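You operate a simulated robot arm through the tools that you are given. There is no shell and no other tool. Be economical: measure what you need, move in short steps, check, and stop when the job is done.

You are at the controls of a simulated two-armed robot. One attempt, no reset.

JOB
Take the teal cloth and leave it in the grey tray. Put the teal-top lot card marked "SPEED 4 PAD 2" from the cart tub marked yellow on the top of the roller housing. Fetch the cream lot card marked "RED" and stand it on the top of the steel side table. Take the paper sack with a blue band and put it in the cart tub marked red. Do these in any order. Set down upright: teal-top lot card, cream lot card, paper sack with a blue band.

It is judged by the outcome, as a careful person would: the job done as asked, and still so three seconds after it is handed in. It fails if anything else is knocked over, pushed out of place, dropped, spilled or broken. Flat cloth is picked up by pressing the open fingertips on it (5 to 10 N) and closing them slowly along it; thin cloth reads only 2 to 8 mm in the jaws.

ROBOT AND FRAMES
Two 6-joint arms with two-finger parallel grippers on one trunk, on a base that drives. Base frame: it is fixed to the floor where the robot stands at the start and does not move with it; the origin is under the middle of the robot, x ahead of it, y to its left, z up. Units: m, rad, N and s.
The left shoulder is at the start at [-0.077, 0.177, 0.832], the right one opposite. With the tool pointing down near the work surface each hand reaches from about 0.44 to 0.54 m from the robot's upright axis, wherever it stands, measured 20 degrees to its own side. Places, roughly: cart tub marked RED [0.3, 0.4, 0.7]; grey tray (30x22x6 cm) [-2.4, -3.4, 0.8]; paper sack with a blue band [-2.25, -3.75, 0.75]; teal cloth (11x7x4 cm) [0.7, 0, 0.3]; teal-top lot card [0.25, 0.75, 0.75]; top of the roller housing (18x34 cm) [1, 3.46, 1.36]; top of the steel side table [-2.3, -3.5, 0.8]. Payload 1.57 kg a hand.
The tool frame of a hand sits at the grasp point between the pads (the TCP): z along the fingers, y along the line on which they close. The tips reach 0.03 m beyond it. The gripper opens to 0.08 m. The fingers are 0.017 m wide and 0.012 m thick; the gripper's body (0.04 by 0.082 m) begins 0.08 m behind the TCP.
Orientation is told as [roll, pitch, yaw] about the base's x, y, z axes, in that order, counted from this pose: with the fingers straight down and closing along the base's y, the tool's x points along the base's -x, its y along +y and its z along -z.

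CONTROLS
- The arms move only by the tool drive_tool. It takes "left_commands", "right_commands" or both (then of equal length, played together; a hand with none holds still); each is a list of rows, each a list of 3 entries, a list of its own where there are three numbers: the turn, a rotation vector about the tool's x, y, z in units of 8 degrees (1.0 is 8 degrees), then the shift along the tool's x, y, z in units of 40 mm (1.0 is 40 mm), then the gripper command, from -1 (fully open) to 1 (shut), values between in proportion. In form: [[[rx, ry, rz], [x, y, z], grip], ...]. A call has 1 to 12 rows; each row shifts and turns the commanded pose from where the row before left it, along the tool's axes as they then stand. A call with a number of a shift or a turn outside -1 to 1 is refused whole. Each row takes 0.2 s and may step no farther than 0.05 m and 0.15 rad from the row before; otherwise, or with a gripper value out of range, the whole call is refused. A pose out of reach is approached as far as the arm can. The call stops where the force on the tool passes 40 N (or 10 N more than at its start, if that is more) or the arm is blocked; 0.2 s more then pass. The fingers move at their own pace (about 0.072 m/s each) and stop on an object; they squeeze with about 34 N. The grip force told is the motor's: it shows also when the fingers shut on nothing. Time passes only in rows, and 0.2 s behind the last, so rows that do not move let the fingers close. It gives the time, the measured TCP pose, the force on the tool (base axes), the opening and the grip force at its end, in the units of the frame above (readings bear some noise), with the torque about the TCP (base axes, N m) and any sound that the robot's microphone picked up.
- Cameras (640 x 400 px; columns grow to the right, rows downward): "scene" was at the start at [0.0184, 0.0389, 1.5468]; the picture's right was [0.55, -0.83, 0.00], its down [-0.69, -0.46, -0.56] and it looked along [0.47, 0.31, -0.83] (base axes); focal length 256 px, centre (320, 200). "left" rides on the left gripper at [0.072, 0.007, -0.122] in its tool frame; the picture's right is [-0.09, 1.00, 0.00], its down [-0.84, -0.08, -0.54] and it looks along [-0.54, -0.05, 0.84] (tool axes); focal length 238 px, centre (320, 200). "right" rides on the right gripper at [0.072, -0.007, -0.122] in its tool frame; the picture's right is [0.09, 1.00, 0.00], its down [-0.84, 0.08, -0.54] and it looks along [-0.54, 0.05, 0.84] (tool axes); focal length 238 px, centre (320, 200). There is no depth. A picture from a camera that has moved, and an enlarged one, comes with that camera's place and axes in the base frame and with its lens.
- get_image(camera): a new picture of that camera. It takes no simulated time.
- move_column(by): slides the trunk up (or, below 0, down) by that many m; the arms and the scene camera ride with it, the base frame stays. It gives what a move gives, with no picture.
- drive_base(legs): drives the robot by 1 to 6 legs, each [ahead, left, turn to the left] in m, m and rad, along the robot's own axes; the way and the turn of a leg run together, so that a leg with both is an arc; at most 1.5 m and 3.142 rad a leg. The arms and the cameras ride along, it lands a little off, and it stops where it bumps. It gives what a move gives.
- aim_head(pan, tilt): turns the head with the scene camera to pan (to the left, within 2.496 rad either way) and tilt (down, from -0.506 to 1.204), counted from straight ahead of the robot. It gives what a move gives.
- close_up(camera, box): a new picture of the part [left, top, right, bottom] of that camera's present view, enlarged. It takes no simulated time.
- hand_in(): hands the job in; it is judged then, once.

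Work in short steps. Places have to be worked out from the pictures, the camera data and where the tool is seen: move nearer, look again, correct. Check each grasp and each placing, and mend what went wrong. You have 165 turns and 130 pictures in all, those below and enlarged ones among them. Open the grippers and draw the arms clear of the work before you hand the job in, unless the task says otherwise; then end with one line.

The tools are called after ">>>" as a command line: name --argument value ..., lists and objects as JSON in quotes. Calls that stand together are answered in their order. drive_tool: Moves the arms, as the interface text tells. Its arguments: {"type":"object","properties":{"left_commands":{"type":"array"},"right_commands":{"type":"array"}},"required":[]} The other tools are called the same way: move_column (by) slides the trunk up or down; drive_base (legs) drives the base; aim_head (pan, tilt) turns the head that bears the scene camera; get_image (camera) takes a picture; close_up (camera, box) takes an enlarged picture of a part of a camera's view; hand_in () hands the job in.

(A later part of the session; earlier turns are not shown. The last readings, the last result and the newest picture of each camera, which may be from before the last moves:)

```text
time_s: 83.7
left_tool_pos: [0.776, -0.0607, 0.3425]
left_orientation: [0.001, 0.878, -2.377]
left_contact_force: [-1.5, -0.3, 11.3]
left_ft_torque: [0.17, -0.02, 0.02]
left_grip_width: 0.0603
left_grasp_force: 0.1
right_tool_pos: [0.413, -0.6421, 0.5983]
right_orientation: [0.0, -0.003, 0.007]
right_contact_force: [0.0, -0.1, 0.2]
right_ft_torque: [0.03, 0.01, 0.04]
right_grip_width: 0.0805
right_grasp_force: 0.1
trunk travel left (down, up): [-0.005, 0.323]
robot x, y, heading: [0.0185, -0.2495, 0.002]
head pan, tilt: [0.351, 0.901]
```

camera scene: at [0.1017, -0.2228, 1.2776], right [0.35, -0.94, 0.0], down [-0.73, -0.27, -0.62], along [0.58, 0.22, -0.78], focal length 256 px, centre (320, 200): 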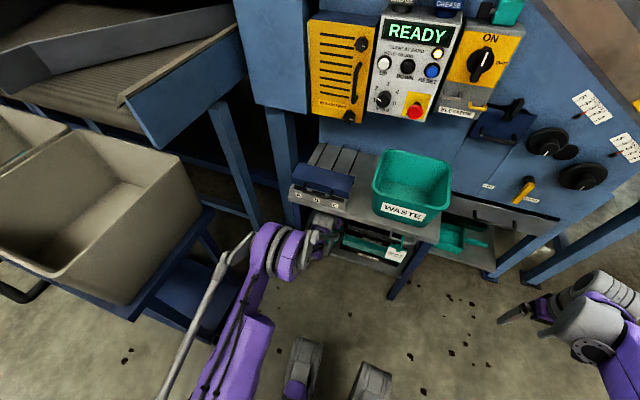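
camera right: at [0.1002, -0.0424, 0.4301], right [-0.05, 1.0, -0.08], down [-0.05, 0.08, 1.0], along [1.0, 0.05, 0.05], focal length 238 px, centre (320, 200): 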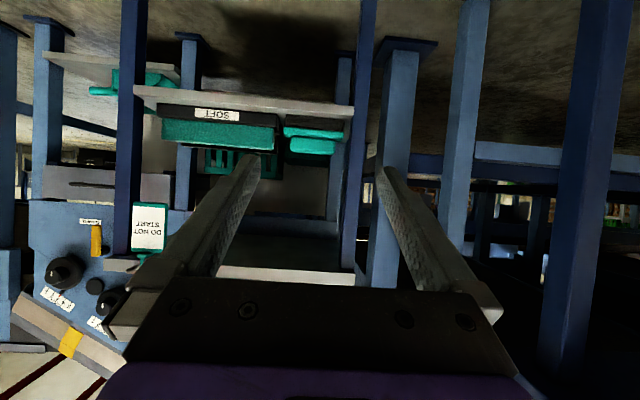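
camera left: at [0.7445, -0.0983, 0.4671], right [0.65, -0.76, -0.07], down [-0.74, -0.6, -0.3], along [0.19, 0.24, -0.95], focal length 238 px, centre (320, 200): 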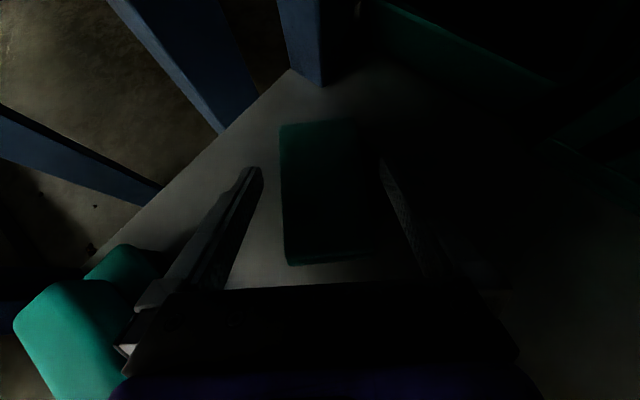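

11 N on the tips. Drag 4 cm to the left.

>>> drive_tool --left_commands '[[[0, 0, 0], [0.0965, -0.2025, 0.116], -0.5], [[0, 0, 0], [0.0965, -0.2025, 0.116], -0.5], [[0, 0, 0], [0.0965, -0.2025, 0.116], -0.5], [[0, 0, 0], [0.0965, -0.2025, 0.116], -0.5]]'

>>> drive_tool --left_commands '[[[0, 0, 0], [0.6, 0, -0.5], -0.5], [[0, 0, 0], [0.15, 0, -0.125], -1]]'

>>> get_image --camera "left"

```text
time_s: 84.7
left_tool_pos: [0.7713, -0.0209, 0.3407]
left_orientation: [0.003, 0.877, -2.377]
left_contact_force: [0.6, -4.4, 14.3]
left_ft_torque: [0.04, -0.19, -0.03]
left_grip_width: 0.0602
left_grasp_force: 0.0
right_tool_pos: [0.4126, -0.6438, 0.5971]
right_orientation: [0.001, -0.002, 0.008]
right_contact_force: [-0.2, 0.8, 0.5]
right_ft_torque: [-0.04, -0.01, 0.01]
right_grip_width: 0.0799
right_grasp_force: 0.0
trunk travel left (down, up): [-0.005, 0.323]
robot x, y, heading: [0.0224, -0.248, 0.005]
head pan, tilt: [0.351, 0.901]
```

```text
time_s: 85.3
left_tool_pos: [0.77, -0.0191, 0.3797]
left_orientation: [0.003, 0.877, -2.373]
left_contact_force: [0.2, 0.8, -0.8]
left_ft_torque: [0.02, -0.02, -0.02]
left_grip_width: 0.0802
left_grasp_force: 0.1
right_tool_pos: [0.4128, -0.6414, 0.5966]
right_orientation: [0.001, -0.002, 0.008]
right_contact_force: [0.0, -0.1, 0.1]
right_ft_torque: [-0.01, 0.0, -0.02]
right_grip_width: 0.08
right_grasp_force: 0.0
trunk travel left (down, up): [-0.005, 0.323]
robot x, y, heading: [0.0227, -0.2472, 0.006]
head pan, tilt: [0.351, 0.901]
```

```text
77 pictures are left
camera left: at [0.7384, -0.0563, 0.5123], right [0.65, -0.76, -0.07], down [-0.74, -0.6, -0.3], along [0.18, 0.24, -0.95], focal length 238 px, centre (320, 200)
```

left: 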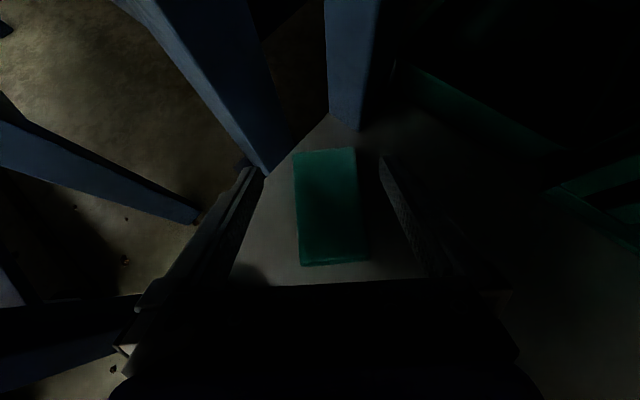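

The cloth followed and stays aligned. Lower around it now.

>>> drive_tool --left_commands '[[[0, 0, 0], [-0.4, 0.06, 0.334], -1], [[0, 0, 0], [-0.4, 0, 0.334], -1], [[0, 0, 0], [-0.36, 0, 0.3], -1]]'

>>> get_image --camera "left"

```text
time_s: 86.1
left_tool_pos: [0.7708, -0.0224, 0.3199]
left_orientation: [0.004, 0.876, -2.376]
left_contact_force: [-0.1, 0.0, -0.7]
left_ft_torque: [-0.05, -0.01, -0.02]
left_grip_width: 0.08
left_grasp_force: 0.1
right_tool_pos: [0.414, -0.6424, 0.5988]
right_orientation: [0.001, -0.002, 0.007]
right_contact_force: [0.2, 0.3, -0.2]
right_ft_torque: [0.0, -0.02, -0.01]
right_grip_width: 0.0798
right_grasp_force: 0.0
trunk travel left (down, up): [-0.005, 0.323]
robot x, y, heading: [0.0159, -0.2521, 0.004]
head pan, tilt: [0.351, 0.901]
```

```text
76 pictures are left
camera left: at [0.7409, -0.0598, 0.4522], right [0.65, -0.76, -0.07], down [-0.74, -0.6, -0.3], along [0.18, 0.24, -0.95], focal length 238 px, centre (320, 200)
```

left: 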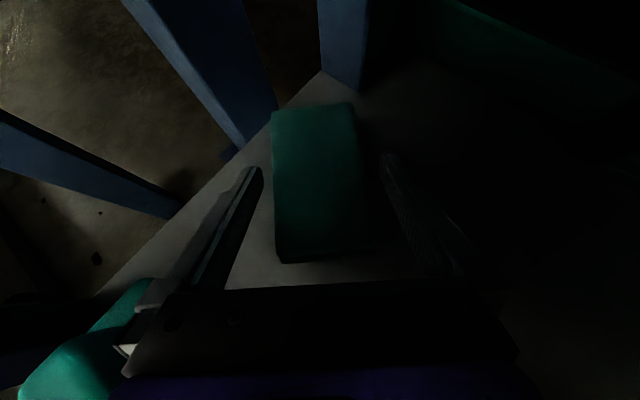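

No contact; 5 mm more and slightly forward, then close.

>>> drive_tool --left_commands '[[[0, 0, 0], [0.07, 0, 0.27], -1], [[0, 0, 0], [0, 0, 0], -0.7], [[0, 0, 0], [0, 0, 0], 0], [[0, 0, 0], [0, 0, 0], 1], [[0, 0, 0], [0, 0, 0], 1], [[0, 0, 0], [0, 0, 0], 1]]'

>>> get_image --camera "left"

```text
time_s: 87.5
left_tool_pos: [0.7724, -0.015, 0.3192]
left_orientation: [0.003, 0.876, -2.377]
left_contact_force: [-1.0, -0.6, 0.0]
left_ft_torque: [0.02, 0.02, -0.02]
left_grip_width: 0.0643
left_grasp_force: 34.1
left hand out of reach, approached as far as the arm can: row 1
right_tool_pos: [0.4138, -0.6411, 0.599]
right_orientation: [-0.001, 0.0, 0.007]
right_contact_force: [0.2, -0.7, -0.3]
right_ft_torque: [-0.01, -0.02, 0.03]
right_grip_width: 0.0802
right_grasp_force: 0.1
trunk travel left (down, up): [-0.005, 0.323]
robot x, y, heading: [0.0206, -0.246, 0.007]
head pan, tilt: [0.351, 0.901]
```

```text
75 pictures are left
camera left: at [0.7412, -0.0522, 0.4525], right [0.65, -0.76, -0.07], down [-0.74, -0.6, -0.3], along [0.18, 0.24, -0.95], focal length 238 px, centre (320, 200)
```

left: 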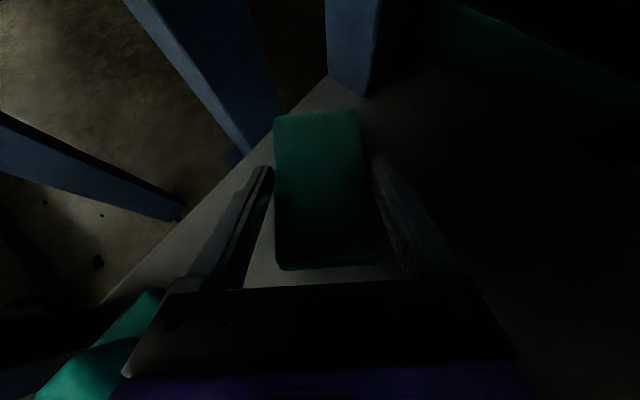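

Gripped: 6.4 cm with 34 N. Lift gently.

>>> drive_tool --left_commands '[[[0, 0, 0], [0.3, 0, -0.25], 1], [[0, 0, 0], [0.5, 0, -0.416], 1], [[0, 0, 0], [0.5, 0, -0.416], 1], [[0, 0, 0], [0.33, 0, -0.274], 1]]'

>>> get_image --camera "left"

```text
time_s: 88.5
left_tool_pos: [0.7597, -0.0112, 0.3993]
left_orientation: [0.01, 0.881, -2.368]
left_contact_force: [-0.1, 0.6, -1.0]
left_ft_torque: [-0.03, 0.0, -0.04]
left_grip_width: 0.0645
left_grasp_force: 34.0
right_tool_pos: [0.4084, -0.6413, 0.6001]
right_orientation: [-0.003, -0.006, 0.009]
right_contact_force: [-0.4, -0.9, -0.7]
right_ft_torque: [-0.02, -0.04, 0.01]
right_grip_width: 0.0802
right_grasp_force: 0.0
trunk travel left (down, up): [-0.005, 0.323]
robot x, y, heading: [0.0172, -0.2481, 0.01]
head pan, tilt: [0.351, 0.901]
```

```text
74 pictures are left
camera left: at [0.7276, -0.0506, 0.5326], right [0.65, -0.76, -0.06], down [-0.74, -0.6, -0.3], along [0.19, 0.24, -0.95], focal length 238 px, centre (320, 200)
```

left: 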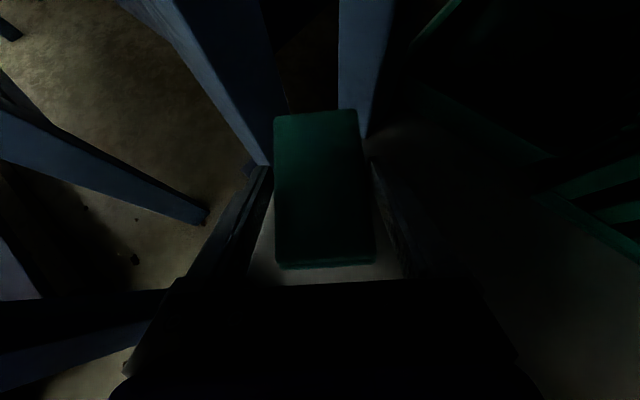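

Held well. I shift 5 cm right to clear the table leg, then back the base straight out.

>>> drive_tool --left_commands '[[[0, 0, 0], [-0.277, 0.45, -0.33], 1], [[0, 0, 0], [-0.277, 0.45, -0.33], 1]]'

>>> drive_base --legs '[[-0.45, 0, 0]]'

>>> get_image --camera "scene"

```text
time_s: 89.3
left_tool_pos: [0.7669, -0.0394, 0.3913]
left_orientation: [-0.005, 0.879, -2.352]
left_contact_force: [-0.8, -0.4, 0.0]
left_ft_torque: [0.0, 0.0, -0.02]
left_grip_width: 0.0645
left_grasp_force: 33.2
right_tool_pos: [0.4187, -0.639, 0.5968]
right_orientation: [0.001, 0.002, 0.012]
right_contact_force: [-0.5, -0.7, -0.3]
right_ft_torque: [-0.01, 0.02, 0.0]
right_grip_width: 0.0799
right_grasp_force: 0.0
trunk travel left (down, up): [-0.005, 0.323]
robot x, y, heading: [0.0251, -0.2444, 0.013]
head pan, tilt: [0.351, 0.901]
stopped in row 2 (left hand): the arm was blocked; the commanded pose is now the measured one
```

```text
time_s: 92.0
left_tool_pos: [0.3291, -0.0505, 0.3957]
left_orientation: [-0.003, 0.878, -2.362]
left_contact_force: [-0.1, 0.0, -0.4]
left_ft_torque: [0.0, 0.01, 0.01]
left_grip_width: 0.0643
left_grasp_force: 33.9
right_tool_pos: [-0.0249, -0.6467, 0.5972]
right_orientation: [0.001, 0.0, 0.007]
right_contact_force: [-0.8, 0.4, -0.1]
right_ft_torque: [0.01, 0.0, 0.01]
right_grip_width: 0.0802
right_grasp_force: 0.1
trunk travel left (down, up): [-0.005, 0.323]
robot x, y, heading: [-0.4192, -0.2544, 0.011]
head pan, tilt: [0.351, 0.901]
```

```text
73 pictures are left
camera scene: at [-0.338, -0.2262, 1.2776], right [0.35, -0.94, 0.0], down [-0.73, -0.27, -0.62], along [0.58, 0.22, -0.78], focal length 256 px, centre (320, 200)
```

scene: 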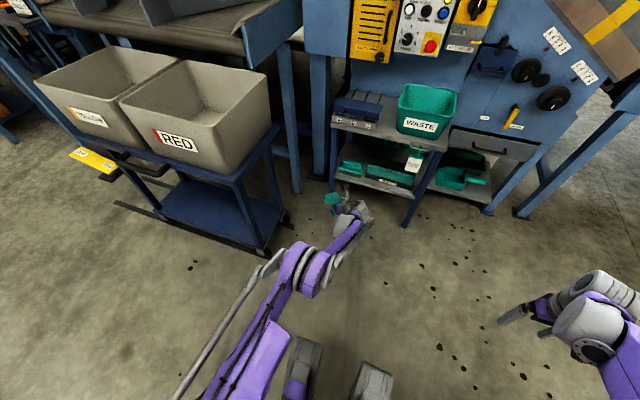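

Out of the shelf with the cloth. I check the shelf and table for disturbance.

>>> close_up --camera "scene" --box '[310, 70, 510, 220]'

```text
2.67 times, centred on (410, 145) of scene
camera zoom: at [-0.338, -0.2262, 1.2776], right [0.35, -0.94, 0.0], down [-0.73, -0.27, -0.62], along [0.58, 0.22, -0.78], focal length 682 px, centre (80, 347)
```

zoom: 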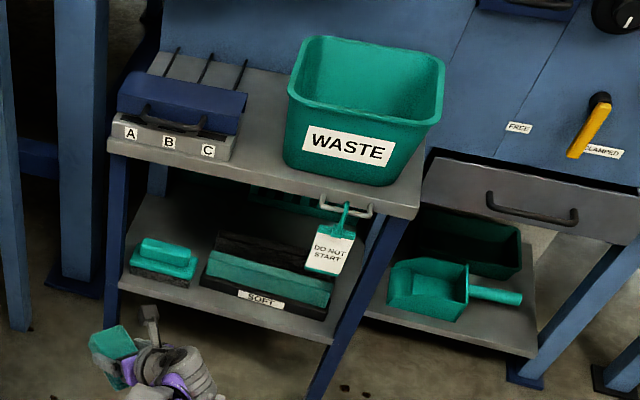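

Nothing disturbed. I raise the trunk, straighten the left hand and draw it back with the cloth.

>>> move_column --by 0.32

>>> drive_tool --left_commands '[[[-0.715, 0, 0.594], [0, 0, 0], 1], [[-0.715, 0, 0.594], [0, 0, 0], 1], [[-0.715, 0, 0.594], [0, 0, 0], 1], [[-0.715, 0, 0.594], [0, 0, 0], 1], [[-0.715, 0, 0.594], [0, 0, 0], 1], [[-0.715, 0, 0.594], [0, 0, 0], 1]]'

>>> drive_tool --left_commands '[[[0, 0, 0], [-0.107, 0, -1], 1], [[0, 0, 0], [-0.107, 0, -1], 1], [[0, 0, 0], [-0.107, 0, -1], 1], [[0, 0, 0], [-0.107, 0, -1], 1], [[0, 0, 0], [-0.107, 0, -1], 1], [[0, 0, 0], [-0.107, 0, -1], 1], [[0, 0, 0], [-0.107, 0, -1], 1], [[0, 0, 0], [-0.107, 0, -1], 1]]'

>>> drive_base --legs '[[0, 1.25, 0]]'

>>> aim_head --pan 0.1 --tilt 0.7

>>> get_image --camera "scene"

```text
time_s: 95.2
left_tool_pos: [0.3287, -0.0512, 0.7149]
left_orientation: [-0.005, 0.879, -2.361]
left_contact_force: [0.1, 0.5, -0.1]
left_ft_torque: [0.02, 0.03, 0.01]
left_grip_width: 0.0643
left_grasp_force: 34.1
right_tool_pos: [-0.0273, -0.6459, 0.9177]
right_orientation: [0.001, -0.001, 0.008]
right_contact_force: [-0.3, -0.6, -0.3]
right_ft_torque: [-0.01, -0.06, -0.01]
right_grip_width: 0.0799
right_grasp_force: 0.0
trunk travel left (down, up): [-0.325, 0.003]
robot x, y, heading: [-0.4211, -0.2552, 0.009]
head pan, tilt: [0.351, 0.901]
```

```text
time_s: 96.6
left_tool_pos: [0.3286, -0.0594, 0.7134]
left_orientation: [-0.007, 0.879, -3.069]
left_contact_force: [0.8, -0.3, -0.9]
left_ft_torque: [-0.02, 0.0, -0.02]
left_grip_width: 0.0642
left_grasp_force: 33.6
left hand out of reach, approached as far as the arm can: row 6
right_tool_pos: [-0.0257, -0.6468, 0.9178]
right_orientation: [0.001, 0.001, 0.007]
right_contact_force: [-0.3, -0.7, 0.0]
right_ft_torque: [-0.02, -0.03, -0.03]
right_grip_width: 0.0798
right_grasp_force: 0.1
trunk travel left (down, up): [-0.325, 0.003]
robot x, y, heading: [-0.4161, -0.2526, 0.009]
head pan, tilt: [0.351, 0.901]
```

```text
time_s: 98.4
left_tool_pos: [0.0602, -0.0797, 0.8944]
left_orientation: [-0.008, 0.879, -3.069]
left_contact_force: [0.0, 0.1, -0.5]
left_ft_torque: [0.02, 0.0, 0.02]
left_grip_width: 0.0646
left_grasp_force: 33.9
right_tool_pos: [-0.0254, -0.6467, 0.9183]
right_orientation: [-0.001, -0.001, 0.008]
right_contact_force: [-0.4, 0.7, -0.2]
right_ft_torque: [-0.03, 0.02, 0.04]
right_grip_width: 0.0801
right_grasp_force: 0.1
trunk travel left (down, up): [-0.325, 0.003]
robot x, y, heading: [-0.4175, -0.2517, 0.002]
head pan, tilt: [0.351, 0.901]
```

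```text
time_s: 102.5
left_tool_pos: [0.058, 0.2053, 0.8938]
left_orientation: [0.007, 0.88, -3.063]
left_contact_force: [2.7, -9.4, -0.3]
left_ft_torque: [-0.24, -0.02, -0.69]
left_grip_width: 0.0647
left_grasp_force: 33.9
right_tool_pos: [-0.0261, -0.3541, 0.9184]
right_orientation: [0.001, 0.0, 0.008]
right_contact_force: [-0.7, 0.3, 0.6]
right_ft_torque: [-0.03, 0.0, 0.0]
right_grip_width: 0.0797
right_grasp_force: 0.1
trunk travel left (down, up): [-0.325, 0.003]
robot x, y, heading: [-0.42, 0.0397, 0.014]
head pan, tilt: [0.351, 0.901]
stopped in leg 1: the force on the tool passed its limit at 53 N (the readings are from after the stop); the commanded pose is now the measured one
```

```text
time_s: 103.2
left_tool_pos: [0.0588, 0.2033, 0.8941]
left_orientation: [0.004, 0.879, -3.065]
left_contact_force: [2.7, -14.2, -1.2]
left_ft_torque: [-0.4, -0.05, -0.96]
left_grip_width: 0.0644
left_grasp_force: 33.8
right_tool_pos: [-0.0264, -0.355, 0.9157]
right_orientation: [-0.001, 0.0, 0.01]
right_contact_force: [0.3, 0.9, 0.9]
right_ft_torque: [-0.01, 0.01, 0.01]
right_grip_width: 0.0799
right_grasp_force: 0.0
trunk travel left (down, up): [-0.325, 0.003]
robot x, y, heading: [-0.4189, 0.0382, 0.006]
head pan, tilt: [0.099, 0.7]
```

```text
71 pictures are left
camera scene: at [-0.3789, 0.0449, 1.6213], right [0.11, -0.99, 0.0], down [-0.64, -0.07, -0.76], along [0.76, 0.09, -0.64], focal length 256 px, centre (320, 200)
```

scene: 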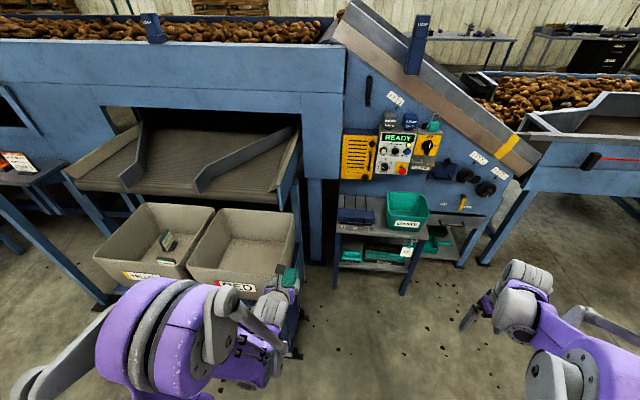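

Driving left, the held cloth bumped the red tub's side. I back off to the right at once and inspect.

>>> drive_base --legs '[[0, -0.1, 0]]'

>>> close_up --camera "scene" --box '[60, 180, 340, 355]'

>>> get_image --camera "left"

```text
time_s: 104.8
left_tool_pos: [0.059, 0.1095, 0.893]
left_orientation: [0.006, 0.877, -3.061]
left_contact_force: [0.1, -0.2, 0.7]
left_ft_torque: [0.0, 0.0, 0.01]
left_grip_width: 0.0644
left_grasp_force: 34.1
right_tool_pos: [-0.0247, -0.4532, 0.9169]
right_orientation: [0.001, 0.0, 0.012]
right_contact_force: [0.0, -0.5, -0.1]
right_ft_torque: [0.0, -0.03, 0.01]
right_grip_width: 0.0799
right_grasp_force: 0.0
trunk travel left (down, up): [-0.325, 0.003]
robot x, y, heading: [-0.4206, -0.0617, 0.013]
head pan, tilt: [0.099, 0.7]
```

```text
2.29 times, centred on (200, 268) of scene
camera zoom: at [-0.3781, -0.0522, 1.6213], right [0.11, -0.99, 0.0], down [-0.64, -0.07, -0.76], along [0.76, 0.09, -0.64], focal length 584 px, centre (594, 46)
```

zoom: 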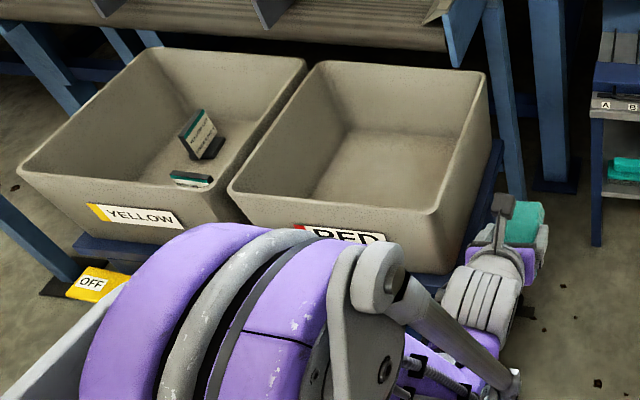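

```text
69 pictures are left
camera left: at [0.01, 0.0974, 1.0265], right [0.02, -1.0, -0.07], down [-0.95, 0.0, -0.3], along [0.3, 0.07, -0.95], focal length 238 px, centre (320, 200)
```

left: 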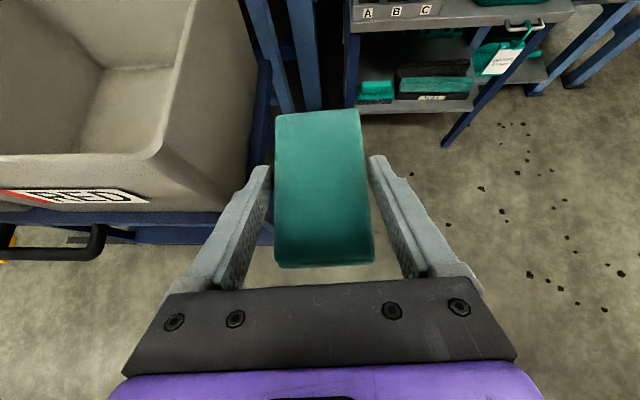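

The tubs look still in their places on the cart. I back well away from the cart, raise the left hand, then go left around it.

>>> drive_base --legs '[[-0.4, 0, 0], [0, 1.0, 0]]'

>>> drive_tool --left_commands '[[[0, 0, 0], [0.7, 0, -0.6], 1], [[0, 0, 0], [0.7, 0, -0.6], 1], [[0, 0, 0], [0.7, 0, -0.6], 1], [[0, 0, 0], [0.7, 0, -0.6], 1]]'

>>> aim_head --pan 0.0 --tilt 0.45

>>> get_image --camera "scene"

>>> aim_head --pan 0.75 --tilt 0.3

>>> get_image --camera "scene"

```text
time_s: 115.9
left_tool_pos: [-0.3624, 1.0946, 0.8938]
left_orientation: [0.005, 0.878, -3.056]
left_contact_force: [0.6, -0.8, -1.3]
left_ft_torque: [0.01, -0.02, 0.01]
left_grip_width: 0.0641
left_grasp_force: 33.8
right_tool_pos: [-0.4431, 0.5337, 0.9168]
right_orientation: [-0.001, 0.0, 0.014]
right_contact_force: [0.1, 0.3, -0.9]
right_ft_torque: [0.01, 0.01, -0.01]
right_grip_width: 0.0797
right_grasp_force: 0.0
trunk travel left (down, up): [-0.325, 0.003]
robot x, y, heading: [-0.8421, 0.9223, 0.015]
head pan, tilt: [0.099, 0.7]
```

```text
time_s: 116.9
left_tool_pos: [-0.3648, 1.0958, 1.0424]
left_orientation: [0.005, 0.878, -3.057]
left_contact_force: [-0.4, 0.3, -0.3]
left_ft_torque: [0.01, 0.01, 0.01]
left_grip_width: 0.0641
left_grasp_force: 34.0
right_tool_pos: [-0.4444, 0.5328, 0.9167]
right_orientation: [-0.001, 0.0, 0.014]
right_contact_force: [-1.4, -0.3, -0.3]
right_ft_torque: [-0.03, 0.0, 0.02]
right_grip_width: 0.0799
right_grasp_force: 0.1
trunk travel left (down, up): [-0.325, 0.003]
robot x, y, heading: [-0.8368, 0.9252, 0.015]
head pan, tilt: [0.099, 0.7]
```

```text
time_s: 117.7
left_tool_pos: [-0.3649, 1.0949, 1.0411]
left_orientation: [0.006, 0.878, -3.058]
left_contact_force: [0.1, 0.4, -1.4]
left_ft_torque: [0.02, 0.0, 0.02]
left_grip_width: 0.0641
left_grasp_force: 33.6
right_tool_pos: [-0.4444, 0.5318, 0.9174]
right_orientation: [-0.001, 0.0, 0.013]
right_contact_force: [0.3, -0.1, 0.2]
right_ft_torque: [0.0, -0.02, 0.0]
right_grip_width: 0.0802
right_grasp_force: 0.1
trunk travel left (down, up): [-0.325, 0.003]
robot x, y, heading: [-0.8409, 0.9243, 0.016]
head pan, tilt: [0.0, 0.45]
```

```text
68 pictures are left
camera scene: at [-0.7909, 0.925, 1.6435], right [0.01, -1.0, 0.0], down [-0.44, -0.01, -0.9], along [0.9, 0.01, -0.44], focal length 256 px, centre (320, 200)
```

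scene: 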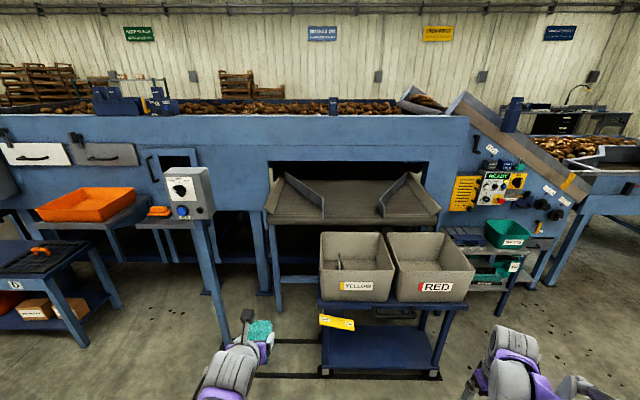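

```text
time_s: 118.8
left_tool_pos: [-0.3637, 1.0947, 1.0417]
left_orientation: [0.005, 0.879, -3.057]
left_contact_force: [-0.5, -0.4, 0.0]
left_ft_torque: [-0.01, 0.0, 0.0]
left_grip_width: 0.0644
left_grasp_force: 33.7
right_tool_pos: [-0.4439, 0.534, 0.9184]
right_orientation: [0.0, 0.001, 0.013]
right_contact_force: [-0.4, -0.3, -0.3]
right_ft_torque: [0.01, 0.02, -0.02]
right_grip_width: 0.0801
right_grasp_force: 0.1
trunk travel left (down, up): [-0.325, 0.003]
robot x, y, heading: [-0.8403, 0.9222, 0.012]
head pan, tilt: [0.75, 0.3]
```

```text
67 pictures are left
camera scene: at [-0.8155, 0.9882, 1.6574], right [0.69, -0.72, 0.0], down [-0.21, -0.2, -0.96], along [0.69, 0.66, -0.3], focal length 256 px, centre (320, 200)
```

scene: 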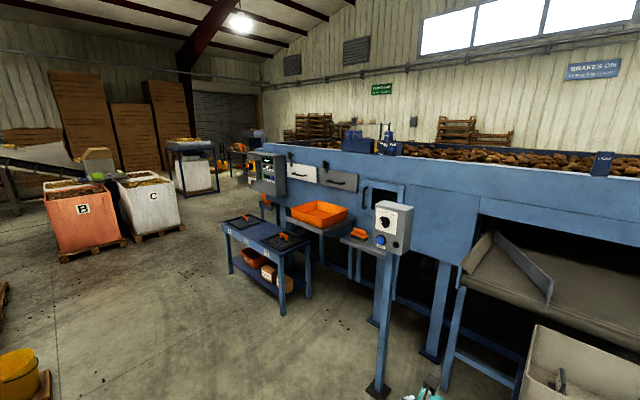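

The point (1,3.46,1.36) matches the grey cabinet on the machine's left. I zoom on it and scan that area for the cream card.

>>> close_up --camera "scene" --box '[210, 120, 370, 220]'

>>> close_up --camera "scene" --box '[210, 180, 370, 310]'

```text
4.00 times, centred on (290, 170) of scene
camera zoom: at [-0.8155, 0.9882, 1.6574], right [0.69, -0.72, 0.0], down [-0.21, -0.2, -0.96], along [0.69, 0.66, -0.3], focal length 1022 px, centre (440, 320)
```

zoom: 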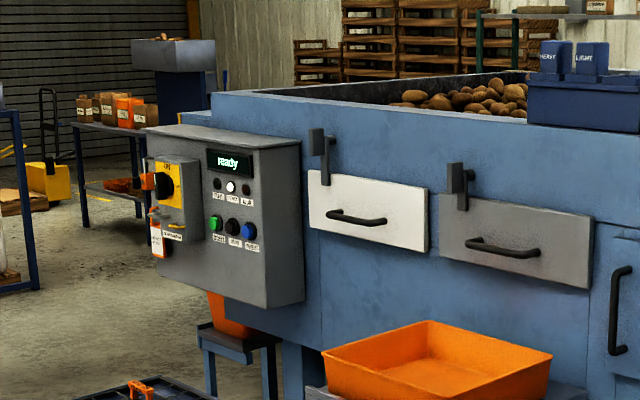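

```text
3.08 times, centred on (290, 245) of scene
camera zoom: at [-0.8155, 0.9882, 1.6574], right [0.69, -0.72, 0.0], down [-0.21, -0.2, -0.96], along [0.69, 0.66, -0.3], focal length 786 px, centre (412, 62)
```

zoom: 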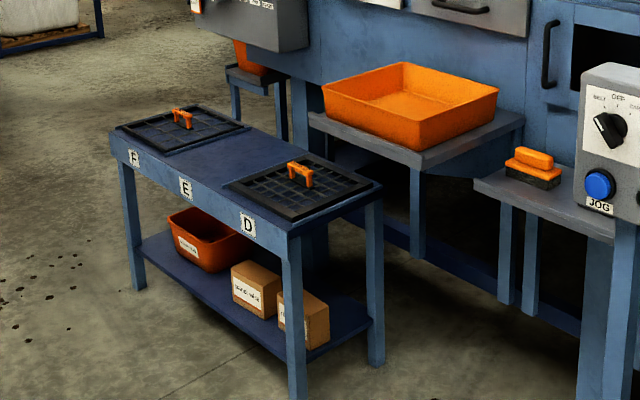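

The cabinet top is clear and will take the card. Now the teal-top card: raise the right hand and drive forward so it is over the tub.

>>> drive_tool --right_commands '[[[0, 0, 0], [0, 0, -1], -1], [[0, 0, 0], [0, 0, -1], -1], [[0, 0, 0], [0, 0, -1], -1]]'

>>> drive_base --legs '[[0.5, 0.1, 0]]'

>>> get_image --camera "right"

>>> aim_head --pan -0.1 --tilt 0.85

>>> get_image --camera "scene"

```text
time_s: 119.6
left_tool_pos: [-0.3642, 1.0944, 1.0409]
left_orientation: [0.005, 0.878, -3.059]
left_contact_force: [0.0, 0.4, -0.6]
left_ft_torque: [-0.01, 0.05, -0.03]
left_grip_width: 0.0639
left_grasp_force: 34.4
right_tool_pos: [-0.4424, 0.5358, 1.0369]
right_orientation: [0.001, -0.001, 0.013]
right_contact_force: [0.2, -0.1, -0.1]
right_ft_torque: [0.0, -0.02, -0.04]
right_grip_width: 0.0801
right_grasp_force: 0.1
trunk travel left (down, up): [-0.325, 0.003]
robot x, y, heading: [-0.8386, 0.9237, 0.021]
head pan, tilt: [0.75, 0.3]
```

```text
time_s: 122.5
left_tool_pos: [0.1307, 1.2014, 1.0411]
left_orientation: [0.005, 0.878, -3.057]
left_contact_force: [0.5, -0.2, -0.6]
left_ft_torque: [-0.03, 0.02, 0.01]
left_grip_width: 0.0641
left_grasp_force: 33.7
right_tool_pos: [0.0517, 0.6421, 1.0362]
right_orientation: [-0.001, -0.002, 0.015]
right_contact_force: [-0.7, -0.2, 0.2]
right_ft_torque: [-0.02, 0.0, 0.0]
right_grip_width: 0.0796
right_grasp_force: 0.0
trunk travel left (down, up): [-0.325, 0.003]
robot x, y, heading: [-0.3419, 1.0309, 0.014]
head pan, tilt: [0.75, 0.3]
```

```text
64 pictures are left
camera right: at [-0.0203, 0.6348, 1.1584], right [-0.11, 0.99, 0.0], down [0.84, 0.09, 0.54], along [0.54, 0.06, -0.84], focal length 238 px, centre (320, 200)
```

right: 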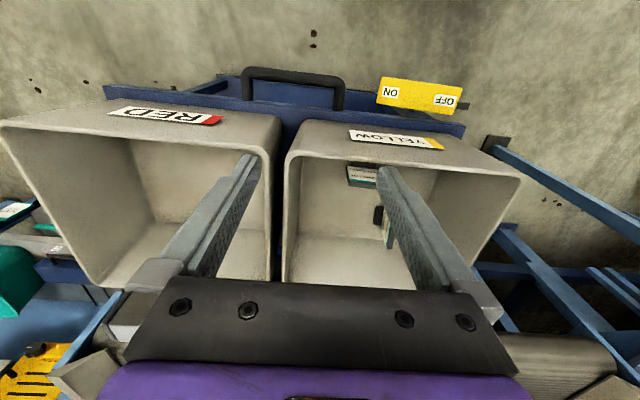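

```text
time_s: 123.7
left_tool_pos: [0.1312, 1.2015, 1.0413]
left_orientation: [0.005, 0.878, -3.059]
left_contact_force: [-0.6, 0.8, -0.7]
left_ft_torque: [-0.01, 0.0, -0.03]
left_grip_width: 0.0642
left_grasp_force: 34.5
right_tool_pos: [0.0515, 0.6426, 1.0369]
right_orientation: [0.002, 0.0, 0.014]
right_contact_force: [-0.7, -0.5, -0.5]
right_ft_torque: [-0.01, -0.01, 0.01]
right_grip_width: 0.08
right_grasp_force: 0.1
trunk travel left (down, up): [-0.325, 0.003]
robot x, y, heading: [-0.3421, 1.0307, 0.014]
head pan, tilt: [-0.099, 0.85]
```

```text
63 pictures are left
camera scene: at [-0.3095, 1.0239, 1.6091], right [-0.08, -1.0, 0.0], down [-0.75, 0.06, -0.66], along [0.66, -0.06, -0.75], focal length 256 px, centre (320, 200)
```

scene: 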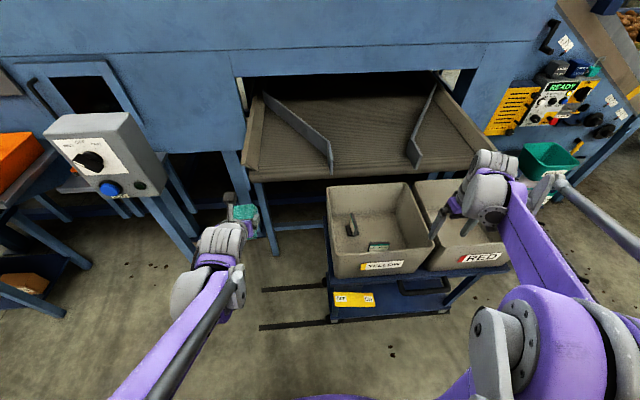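

I zoom on the yellow tub from the scene camera.

>>> close_up --camera "scene" --box '[310, 170, 450, 290]'

>>> close_up --camera "right" --box '[280, 110, 520, 300]'

```text
3.33 times, centred on (380, 230) of scene
camera zoom: at [-0.3095, 1.0239, 1.6091], right [-0.08, -1.0, 0.0], down [-0.75, 0.06, -0.66], along [0.66, -0.06, -0.75], focal length 852 px, centre (120, 100)
```

zoom: 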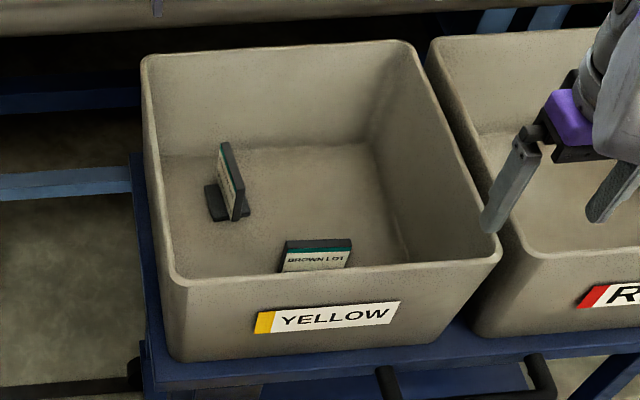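

```text
2.11 times, centred on (400, 205) of right
camera zoom: at [-0.0199, 0.6349, 1.1586], right [-0.11, 0.99, 0.0], down [0.84, 0.09, 0.54], along [0.54, 0.06, -0.84], focal length 502 px, centre (152, 190)
```

zoom: 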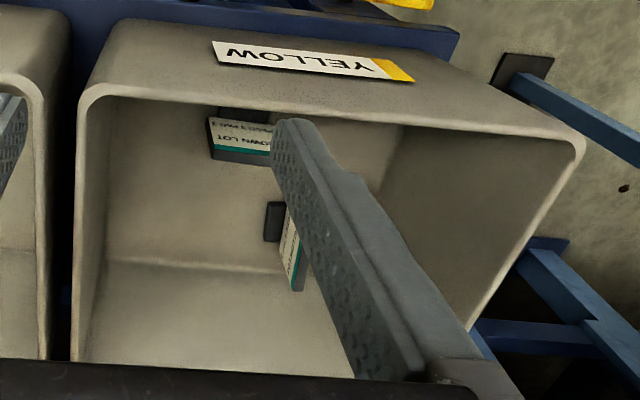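

The wanted card ("YELLOW LOT, SPEED 4 PAD 2") stands at about (0.297,0.82), its plane along x; the nearer one is "BROWN LOT" — not to be touched. The housing top is high, so I'll grip with the right hand tilted 50° forward and flipped (camera up), so the same grip works for placing.

>>> drive_tool --right_commands '[[[0, -0.893, 0], [0, 0, 0], -1], [[0, -0.893, 0], [0, 0, 0], -1], [[0, -0.893, 0], [0, 0, 0], -1], [[0, -0.893, 0], [0, 0, 0], -1], [[0, -0.893, 0], [0, 0, 0], -1], [[0, -0.893, 0], [0, 0, 0], -1], [[0, -0.893, 0], [0, 0, 0], -1]]'

>>> drive_tool --right_commands '[[[0, 0, -1], [0, 0, 0], -1], [[0, 0, -1], [0, 0, 0], -1], [[0, 0, -1], [0, 0, 0], -1], [[0, 0, -1], [0, 0, 0], -1], [[0, 0, -1], [0, 0, 0], -1], [[0, 0, -1], [0, 0, 0], -1], [[0, 0, -1], [0, 0, 0], -1], [[0, 0, -1], [0, 0, 0], -1], [[0, 0, -1], [0, 0, 0], -1], [[0, 0, -1], [0, 0, 0], -1], [[0, 0, -1], [0, 0, 0], -1], [[0, 0, -1], [0, 0, 0], -1]]'

>>> drive_tool --right_commands '[[[0, 0, -1], [0, 0, 0], -1], [[0, 0, -1], [0, 0, 0], -1], [[0, 0, -1], [0, 0, 0], -1], [[0, 0, -1], [0, 0, 0], -1], [[0, 0, -1], [0, 0, 0], -1], [[0, 0, -1], [0, 0, 0], -1], [[0, 0, -1], [0, 0, 0], -1], [[0, 0, -1], [0, 0, 0], -1], [[0, 0, -1], [0, 0, 0], -1], [[0, 0, -1], [0, 0, 0], -1], [[0, 0, -0.5], [0, 0, 0], -1]]'

>>> get_image --camera "right"

```text
time_s: 125.3
left_tool_pos: [0.1308, 1.2015, 1.0406]
left_orientation: [0.005, 0.878, -3.059]
left_contact_force: [0.5, 0.5, -0.4]
left_ft_torque: [0.01, 0.02, 0.01]
left_grip_width: 0.0641
left_grasp_force: 34.1
right_tool_pos: [0.051, 0.6419, 1.036]
right_orientation: [-0.001, -0.875, 0.013]
right_contact_force: [0.2, -0.6, 0.1]
right_ft_torque: [0.0, 0.02, 0.03]
right_grip_width: 0.08
right_grasp_force: 0.0
trunk travel left (down, up): [-0.325, 0.003]
robot x, y, heading: [-0.3446, 1.0314, 0.015]
head pan, tilt: [-0.099, 0.85]
```

```text
time_s: 127.9
left_tool_pos: [0.1308, 1.2005, 1.0411]
left_orientation: [0.005, 0.877, -3.058]
left_contact_force: [0.6, 0.0, -0.6]
left_ft_torque: [-0.01, 0.01, 0.0]
left_grip_width: 0.0641
left_grasp_force: 33.8
right_tool_pos: [0.0522, 0.6409, 1.0359]
right_orientation: [-0.87, 0.081, 1.655]
right_contact_force: [0.0, -0.2, -0.4]
right_ft_torque: [-0.01, 0.01, 0.01]
right_grip_width: 0.0799
right_grasp_force: 0.0
trunk travel left (down, up): [-0.325, 0.003]
robot x, y, heading: [-0.3444, 1.0328, 0.014]
head pan, tilt: [-0.099, 0.85]
```

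```text
time_s: 130.3
left_tool_pos: [0.1304, 1.2012, 1.0411]
left_orientation: [0.005, 0.878, -3.057]
left_contact_force: [0.0, -0.2, -0.7]
left_ft_torque: [0.0, 0.02, 0.0]
left_grip_width: 0.0641
left_grasp_force: 34.2
right_tool_pos: [0.1254, 0.8814, 1.0308]
right_orientation: [0.007, 0.874, -3.129]
right_contact_force: [0.1, 0.1, -0.1]
right_ft_torque: [0.01, -0.02, -0.02]
right_grip_width: 0.0799
right_grasp_force: 0.1
right hand out of reach, approached as far as the arm can: row 3, 4, 5, 6, 7, 8, 9, 10, 11
trunk travel left (down, up): [-0.325, 0.003]
robot x, y, heading: [-0.3447, 1.0291, 0.018]
head pan, tilt: [-0.099, 0.85]
```

```text
60 pictures are left
camera right: at [0.0778, 0.8889, 1.1648], right [0.07, -0.99, 0.07], down [-0.95, -0.09, -0.29], along [0.3, -0.05, -0.95], focal length 238 px, centre (320, 200)
```

right: 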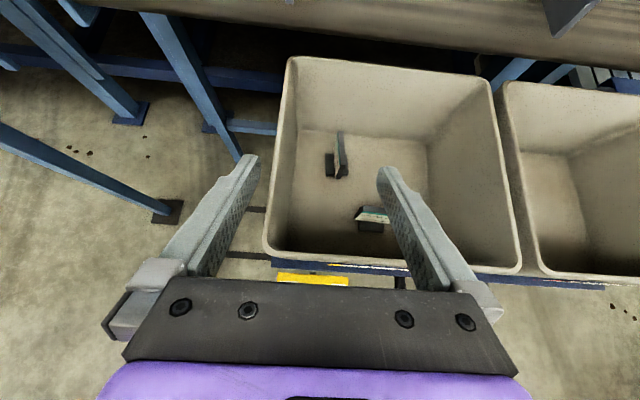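

The flip caused the hand to shift to (0.125,0.881), with correct orientation. The card is well in view; zoom in.

>>> close_up --camera "right" --box '[280, 100, 440, 260]'

```text
2.50 times, centred on (360, 180) of right
camera zoom: at [0.0778, 0.8889, 1.1648], right [0.07, -0.99, 0.07], down [-0.95, -0.09, -0.29], along [0.3, -0.05, -0.95], focal length 596 px, centre (220, 250)
```

zoom: 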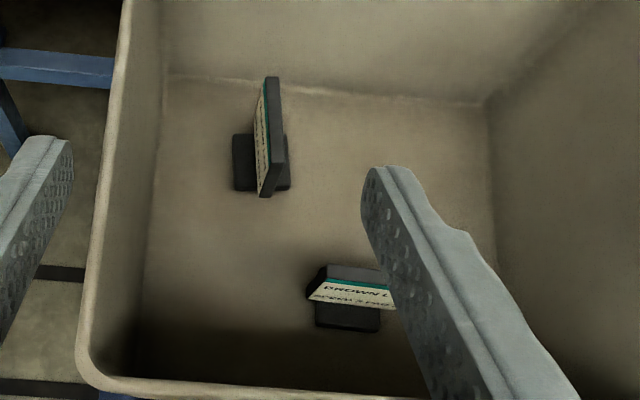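

Card top edge runs x≈0.262–0.329 at y≈0.84, top z≈0.79. I make a small move first to verify how the commanded pose behaves.

>>> drive_tool --right_commands '[[[0, 0, 0], [0.24, 0.54, 0.29], -0.25], [[0, 0, 0], [0.24, 0.54, 0.29], -0.25]]'

```text
time_s: 130.9
left_tool_pos: [0.1305, 1.2012, 1.0419]
left_orientation: [0.004, 0.879, -3.058]
left_contact_force: [-0.5, 0.2, -0.2]
left_ft_torque: [-0.01, 0.0, 0.0]
left_grip_width: 0.0643
left_grasp_force: 33.8
right_tool_pos: [0.1536, 0.8806, 1.0321]
right_orientation: [0.007, 0.871, -3.134]
right_contact_force: [-0.2, 0.5, -0.4]
right_ft_torque: [0.01, 0.01, -0.01]
right_grip_width: 0.05
right_grasp_force: 0.0
right hand out of reach, approached as far as the arm can: row 1, 2
trunk travel left (down, up): [-0.325, 0.003]
robot x, y, heading: [-0.3414, 1.0287, 0.02]
head pan, tilt: [-0.099, 0.85]
```

The flipped wrist is at its limit on that side, so I shift the base 6 cm right, then set y with the arm.

>>> drive_base --legs '[[0, -0.08, 0]]'

>>> drive_tool --right_commands '[[[0, 0, 0], [-0.1, -0.5, 0.05], -0.25], [[0, 0, 0], [-0.1, -0.5, 0.05], -0.25]]'

```text
time_s: 132.3
left_tool_pos: [0.1311, 1.1236, 1.0411]
left_orientation: [0.006, 0.878, -3.059]
left_contact_force: [-0.8, 0.2, -1.0]
left_ft_torque: [-0.03, 0.0, 0.02]
left_grip_width: 0.064
left_grasp_force: 34.4
right_tool_pos: [0.1533, 0.802, 1.0311]
right_orientation: [0.007, 0.874, -3.135]
right_contact_force: [-0.6, -0.3, 0.5]
right_ft_torque: [-0.01, 0.0, 0.03]
right_grip_width: 0.0502
right_grasp_force: 0.1
trunk travel left (down, up): [-0.325, 0.003]
robot x, y, heading: [-0.3475, 0.9504, 0.016]
head pan, tilt: [-0.099, 0.85]
```

```text
time_s: 132.9
left_tool_pos: [0.1318, 1.1231, 1.0412]
left_orientation: [0.003, 0.878, -3.058]
left_contact_force: [0.6, 0.2, -0.3]
left_ft_torque: [0.0, 0.0, -0.02]
left_grip_width: 0.0642
left_grasp_force: 33.3
right_tool_pos: [0.1533, 0.8404, 1.0209]
right_orientation: [0.005, 0.875, -3.136]
right_contact_force: [0.4, -0.1, -0.5]
right_ft_torque: [0.01, 0.0, -0.02]
right_grip_width: 0.0499
right_grasp_force: 0.1
trunk travel left (down, up): [-0.325, 0.003]
robot x, y, heading: [-0.3452, 0.9522, 0.017]
head pan, tilt: [-0.099, 0.85]
```

Works now. Descend to the hover point on the tool axis behind the card, then look.

>>> drive_tool --right_commands '[[[0, 0, 0], [-0.505, 0, 0.716], -0.25], [[0, 0, 0], [-0.505, 0, 0.716], -0.25], [[0, 0, 0], [-0.505, 0, 0.716], -0.25], [[0, 0, 0], [-0.505, 0, 0.716], -0.25], [[0, 0, 0], [-0.505, 0, 0.716], -0.25]]'

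>>> get_image --camera "right"

```text
time_s: 134.1
left_tool_pos: [0.1326, 1.1234, 1.0386]
left_orientation: [0.006, 0.878, -3.057]
left_contact_force: [-0.1, -0.5, -1.0]
left_ft_torque: [-0.01, 0.0, -0.01]
left_grip_width: 0.0638
left_grasp_force: 33.4
right_tool_pos: [0.1977, 0.8409, 0.8516]
right_orientation: [0.007, 0.872, -3.136]
right_contact_force: [-0.8, 0.4, 0.2]
right_ft_torque: [0.0, 0.01, 0.02]
right_grip_width: 0.0501
right_grasp_force: 0.0
trunk travel left (down, up): [-0.325, 0.003]
robot x, y, heading: [-0.342, 0.9556, 0.014]
head pan, tilt: [-0.099, 0.85]
```

```text
58 pictures are left
camera right: at [0.1498, 0.8492, 0.9856], right [0.06, -1.0, 0.08], down [-0.95, -0.08, -0.29], along [0.3, -0.05, -0.95], focal length 238 px, centre (320, 200)
```

right: 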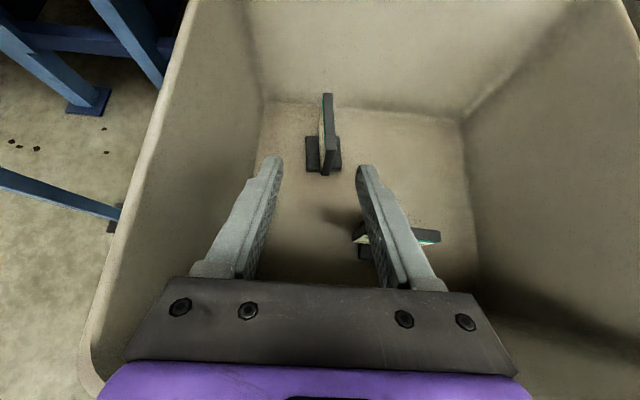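

The card is straight ahead between the fingers. Advance 12 cm along the tool axis, with a small sideways correction.

>>> drive_tool --right_commands '[[[0, 0, 0], [0, 0.05, 0.75], -0.25], [[0, 0, 0], [0, 0.05, 0.75], -0.25], [[0, 0, 0], [0, 0.05, 0.75], -0.25], [[0, 0, 0], [0, 0.04, 0.75], -0.25]]'

>>> get_image --camera "right"

```text
time_s: 135.1
left_tool_pos: [0.1327, 1.1242, 1.0413]
left_orientation: [0.005, 0.879, -3.058]
left_contact_force: [0.5, -0.2, 0.0]
left_ft_torque: [0.0, -0.01, 0.02]
left_grip_width: 0.064
left_grasp_force: 33.5
right_tool_pos: [0.2892, 0.8327, 0.7766]
right_orientation: [0.006, 0.873, -3.135]
right_contact_force: [0.0, -0.2, 0.6]
right_ft_torque: [-0.01, 0.02, 0.02]
right_grip_width: 0.05
right_grasp_force: 0.0
trunk travel left (down, up): [-0.325, 0.003]
robot x, y, heading: [-0.3452, 0.953, 0.014]
head pan, tilt: [-0.099, 0.85]
```

```text
57 pictures are left
camera right: at [0.2416, 0.8403, 0.9092], right [0.06, -1.0, 0.08], down [-0.95, -0.08, -0.29], along [0.3, -0.05, -0.95], focal length 238 px, centre (320, 200)
```

right: 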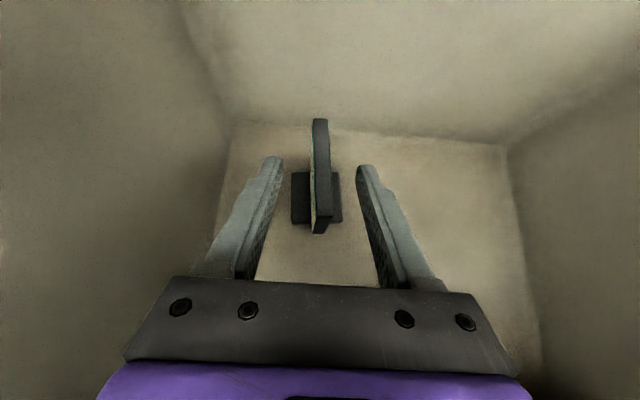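

Centred. Close on the card and check.

>>> drive_tool --right_commands '[[[0, 0, 0], [0, 0, 0.1], -0.25], [[0, 0, 0], [0, 0, 0], 0.3], [[0, 0, 0], [0, 0, 0], 1], [[0, 0, 0], [0, 0, 0], 1], [[0, 0, 0], [0, 0, 0], 1]]'

>>> drive_tool --right_commands '[[[0, 0, 0], [0.38, 0, -0.32], 1], [[0, 0, 0], [0.6, 0, -0.5], 1], [[0, 0, 0], [0.6, 0, -0.5], 1], [[0, 0, 0], [0.6, 0, -0.5], 1], [[0, 0, 0], [0.6, 0, -0.5], 1], [[0, 0, 0], [0.6, 0, -0.5], 1]]'

>>> get_image --camera "right"

```text
time_s: 136.3
left_tool_pos: [0.1312, 1.1239, 1.0403]
left_orientation: [0.007, 0.879, -3.058]
left_contact_force: [0.0, -0.3, -2.1]
left_ft_torque: [0.0, 0.0, 0.01]
left_grip_width: 0.0639
left_grasp_force: 34.2
right_tool_pos: [0.2918, 0.8323, 0.7741]
right_orientation: [0.006, 0.871, -3.135]
right_contact_force: [0.3, 0.6, 0.5]
right_ft_torque: [0.0, 0.01, 0.0]
right_grip_width: 0.0106
right_grasp_force: 29.0
trunk travel left (down, up): [-0.325, 0.003]
robot x, y, heading: [-0.3432, 0.9526, 0.017]
head pan, tilt: [-0.099, 0.85]
```

```text
time_s: 137.7
left_tool_pos: [0.1316, 1.1239, 1.0413]
left_orientation: [0.006, 0.879, -3.059]
left_contact_force: [-1.0, -0.6, -0.6]
left_ft_torque: [0.0, 0.01, 0.0]
left_grip_width: 0.0639
left_grasp_force: 34.1
right_tool_pos: [0.2916, 0.8329, 0.9517]
right_orientation: [0.007, 0.874, -3.133]
right_contact_force: [0.7, -0.4, 0.5]
right_ft_torque: [-0.03, 0.02, -0.03]
right_grip_width: 0.0109
right_grasp_force: 28.6
trunk travel left (down, up): [-0.325, 0.003]
robot x, y, heading: [-0.3426, 0.953, 0.017]
head pan, tilt: [-0.099, 0.85]
```

```text
56 pictures are left
camera right: at [0.2443, 0.8408, 1.0842], right [0.06, -1.0, 0.08], down [-0.95, -0.08, -0.29], along [0.3, -0.05, -0.95], focal length 238 px, centre (320, 200)
```

right: 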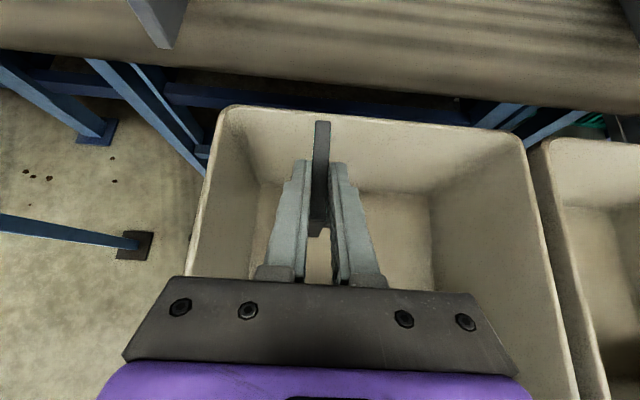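

Card held (11 mm). I raise it clear of the rim, back away, drive left past the bench and look at the cabinet.

>>> drive_tool --right_commands '[[[0, 0, 0], [0.7, 0, -0.6], 1], [[0, 0, 0], [0.7, 0, -0.6], 1], [[0, 0, 0], [0.7, 0, -0.6], 1]]'

>>> drive_base --legs '[[-0.45, 0, 0], [0, 1.25, 0], [0, 1.2, 0]]'

>>> aim_head --pan 0.0 --tilt 0.3

>>> get_image --camera "scene"

```text
time_s: 138.5
left_tool_pos: [0.1322, 1.1246, 1.0409]
left_orientation: [0.004, 0.879, -3.058]
left_contact_force: [0.5, 0.0, -0.9]
left_ft_torque: [0.01, 0.03, -0.03]
left_grip_width: 0.0641
left_grasp_force: 34.0
right_tool_pos: [0.2917, 0.837, 1.0602]
right_orientation: [0.008, 0.874, -3.134]
right_contact_force: [0.7, 0.0, 0.2]
right_ft_torque: [-0.01, -0.03, -0.01]
right_grip_width: 0.0104
right_grasp_force: 28.4
trunk travel left (down, up): [-0.325, 0.003]
robot x, y, heading: [-0.3463, 0.9552, 0.014]
head pan, tilt: [-0.099, 0.85]
```

```text
time_s: 162.3
left_tool_pos: [-0.3073, 3.5558, 1.0415]
left_orientation: [0.006, 0.877, -3.077]
left_contact_force: [-0.1, -0.3, -0.5]
left_ft_torque: [0.0, 0.03, -0.01]
left_grip_width: 0.0638
left_grasp_force: 33.7
right_tool_pos: [-0.1525, 3.2657, 1.0603]
right_orientation: [0.006, 0.872, 3.129]
right_contact_force: [-0.3, -0.1, -0.3]
right_ft_torque: [0.01, -0.01, 0.03]
right_grip_width: 0.0109
right_grasp_force: 29.0
trunk travel left (down, up): [-0.325, 0.003]
robot x, y, heading: [-0.787, 3.3957, -0.005]
head pan, tilt: [-0.099, 0.85]
```

```text
time_s: 163.3
left_tool_pos: [-0.3072, 3.5563, 1.0414]
left_orientation: [0.006, 0.876, -3.077]
left_contact_force: [-1.1, 0.3, -0.5]
left_ft_torque: [0.02, -0.03, -0.02]
left_grip_width: 0.0639
left_grasp_force: 34.3
right_tool_pos: [-0.1541, 3.2658, 1.0591]
right_orientation: [0.007, 0.874, 3.131]
right_contact_force: [-0.3, 0.6, -0.7]
right_ft_torque: [-0.03, -0.02, 0.02]
right_grip_width: 0.0108
right_grasp_force: 28.8
trunk travel left (down, up): [-0.325, 0.003]
robot x, y, heading: [-0.7841, 3.3906, -0.002]
head pan, tilt: [0.0, 0.3]
```

```text
55 pictures are left
camera scene: at [-0.7355, 3.394, 1.6574], right [0.0, -1.0, 0.0], down [-0.3, 0.0, -0.95], along [0.95, 0.0, -0.3], focal length 256 px, centre (320, 200)
```

scene: 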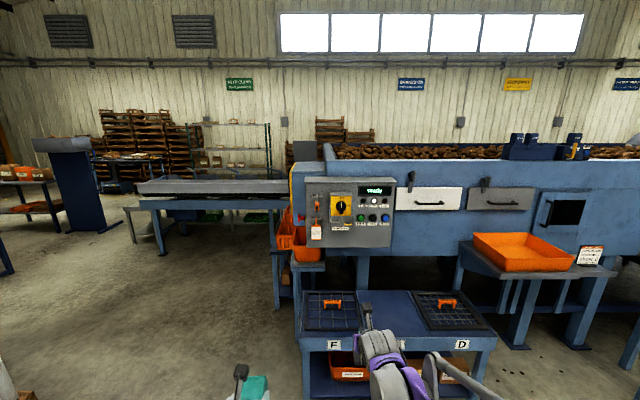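

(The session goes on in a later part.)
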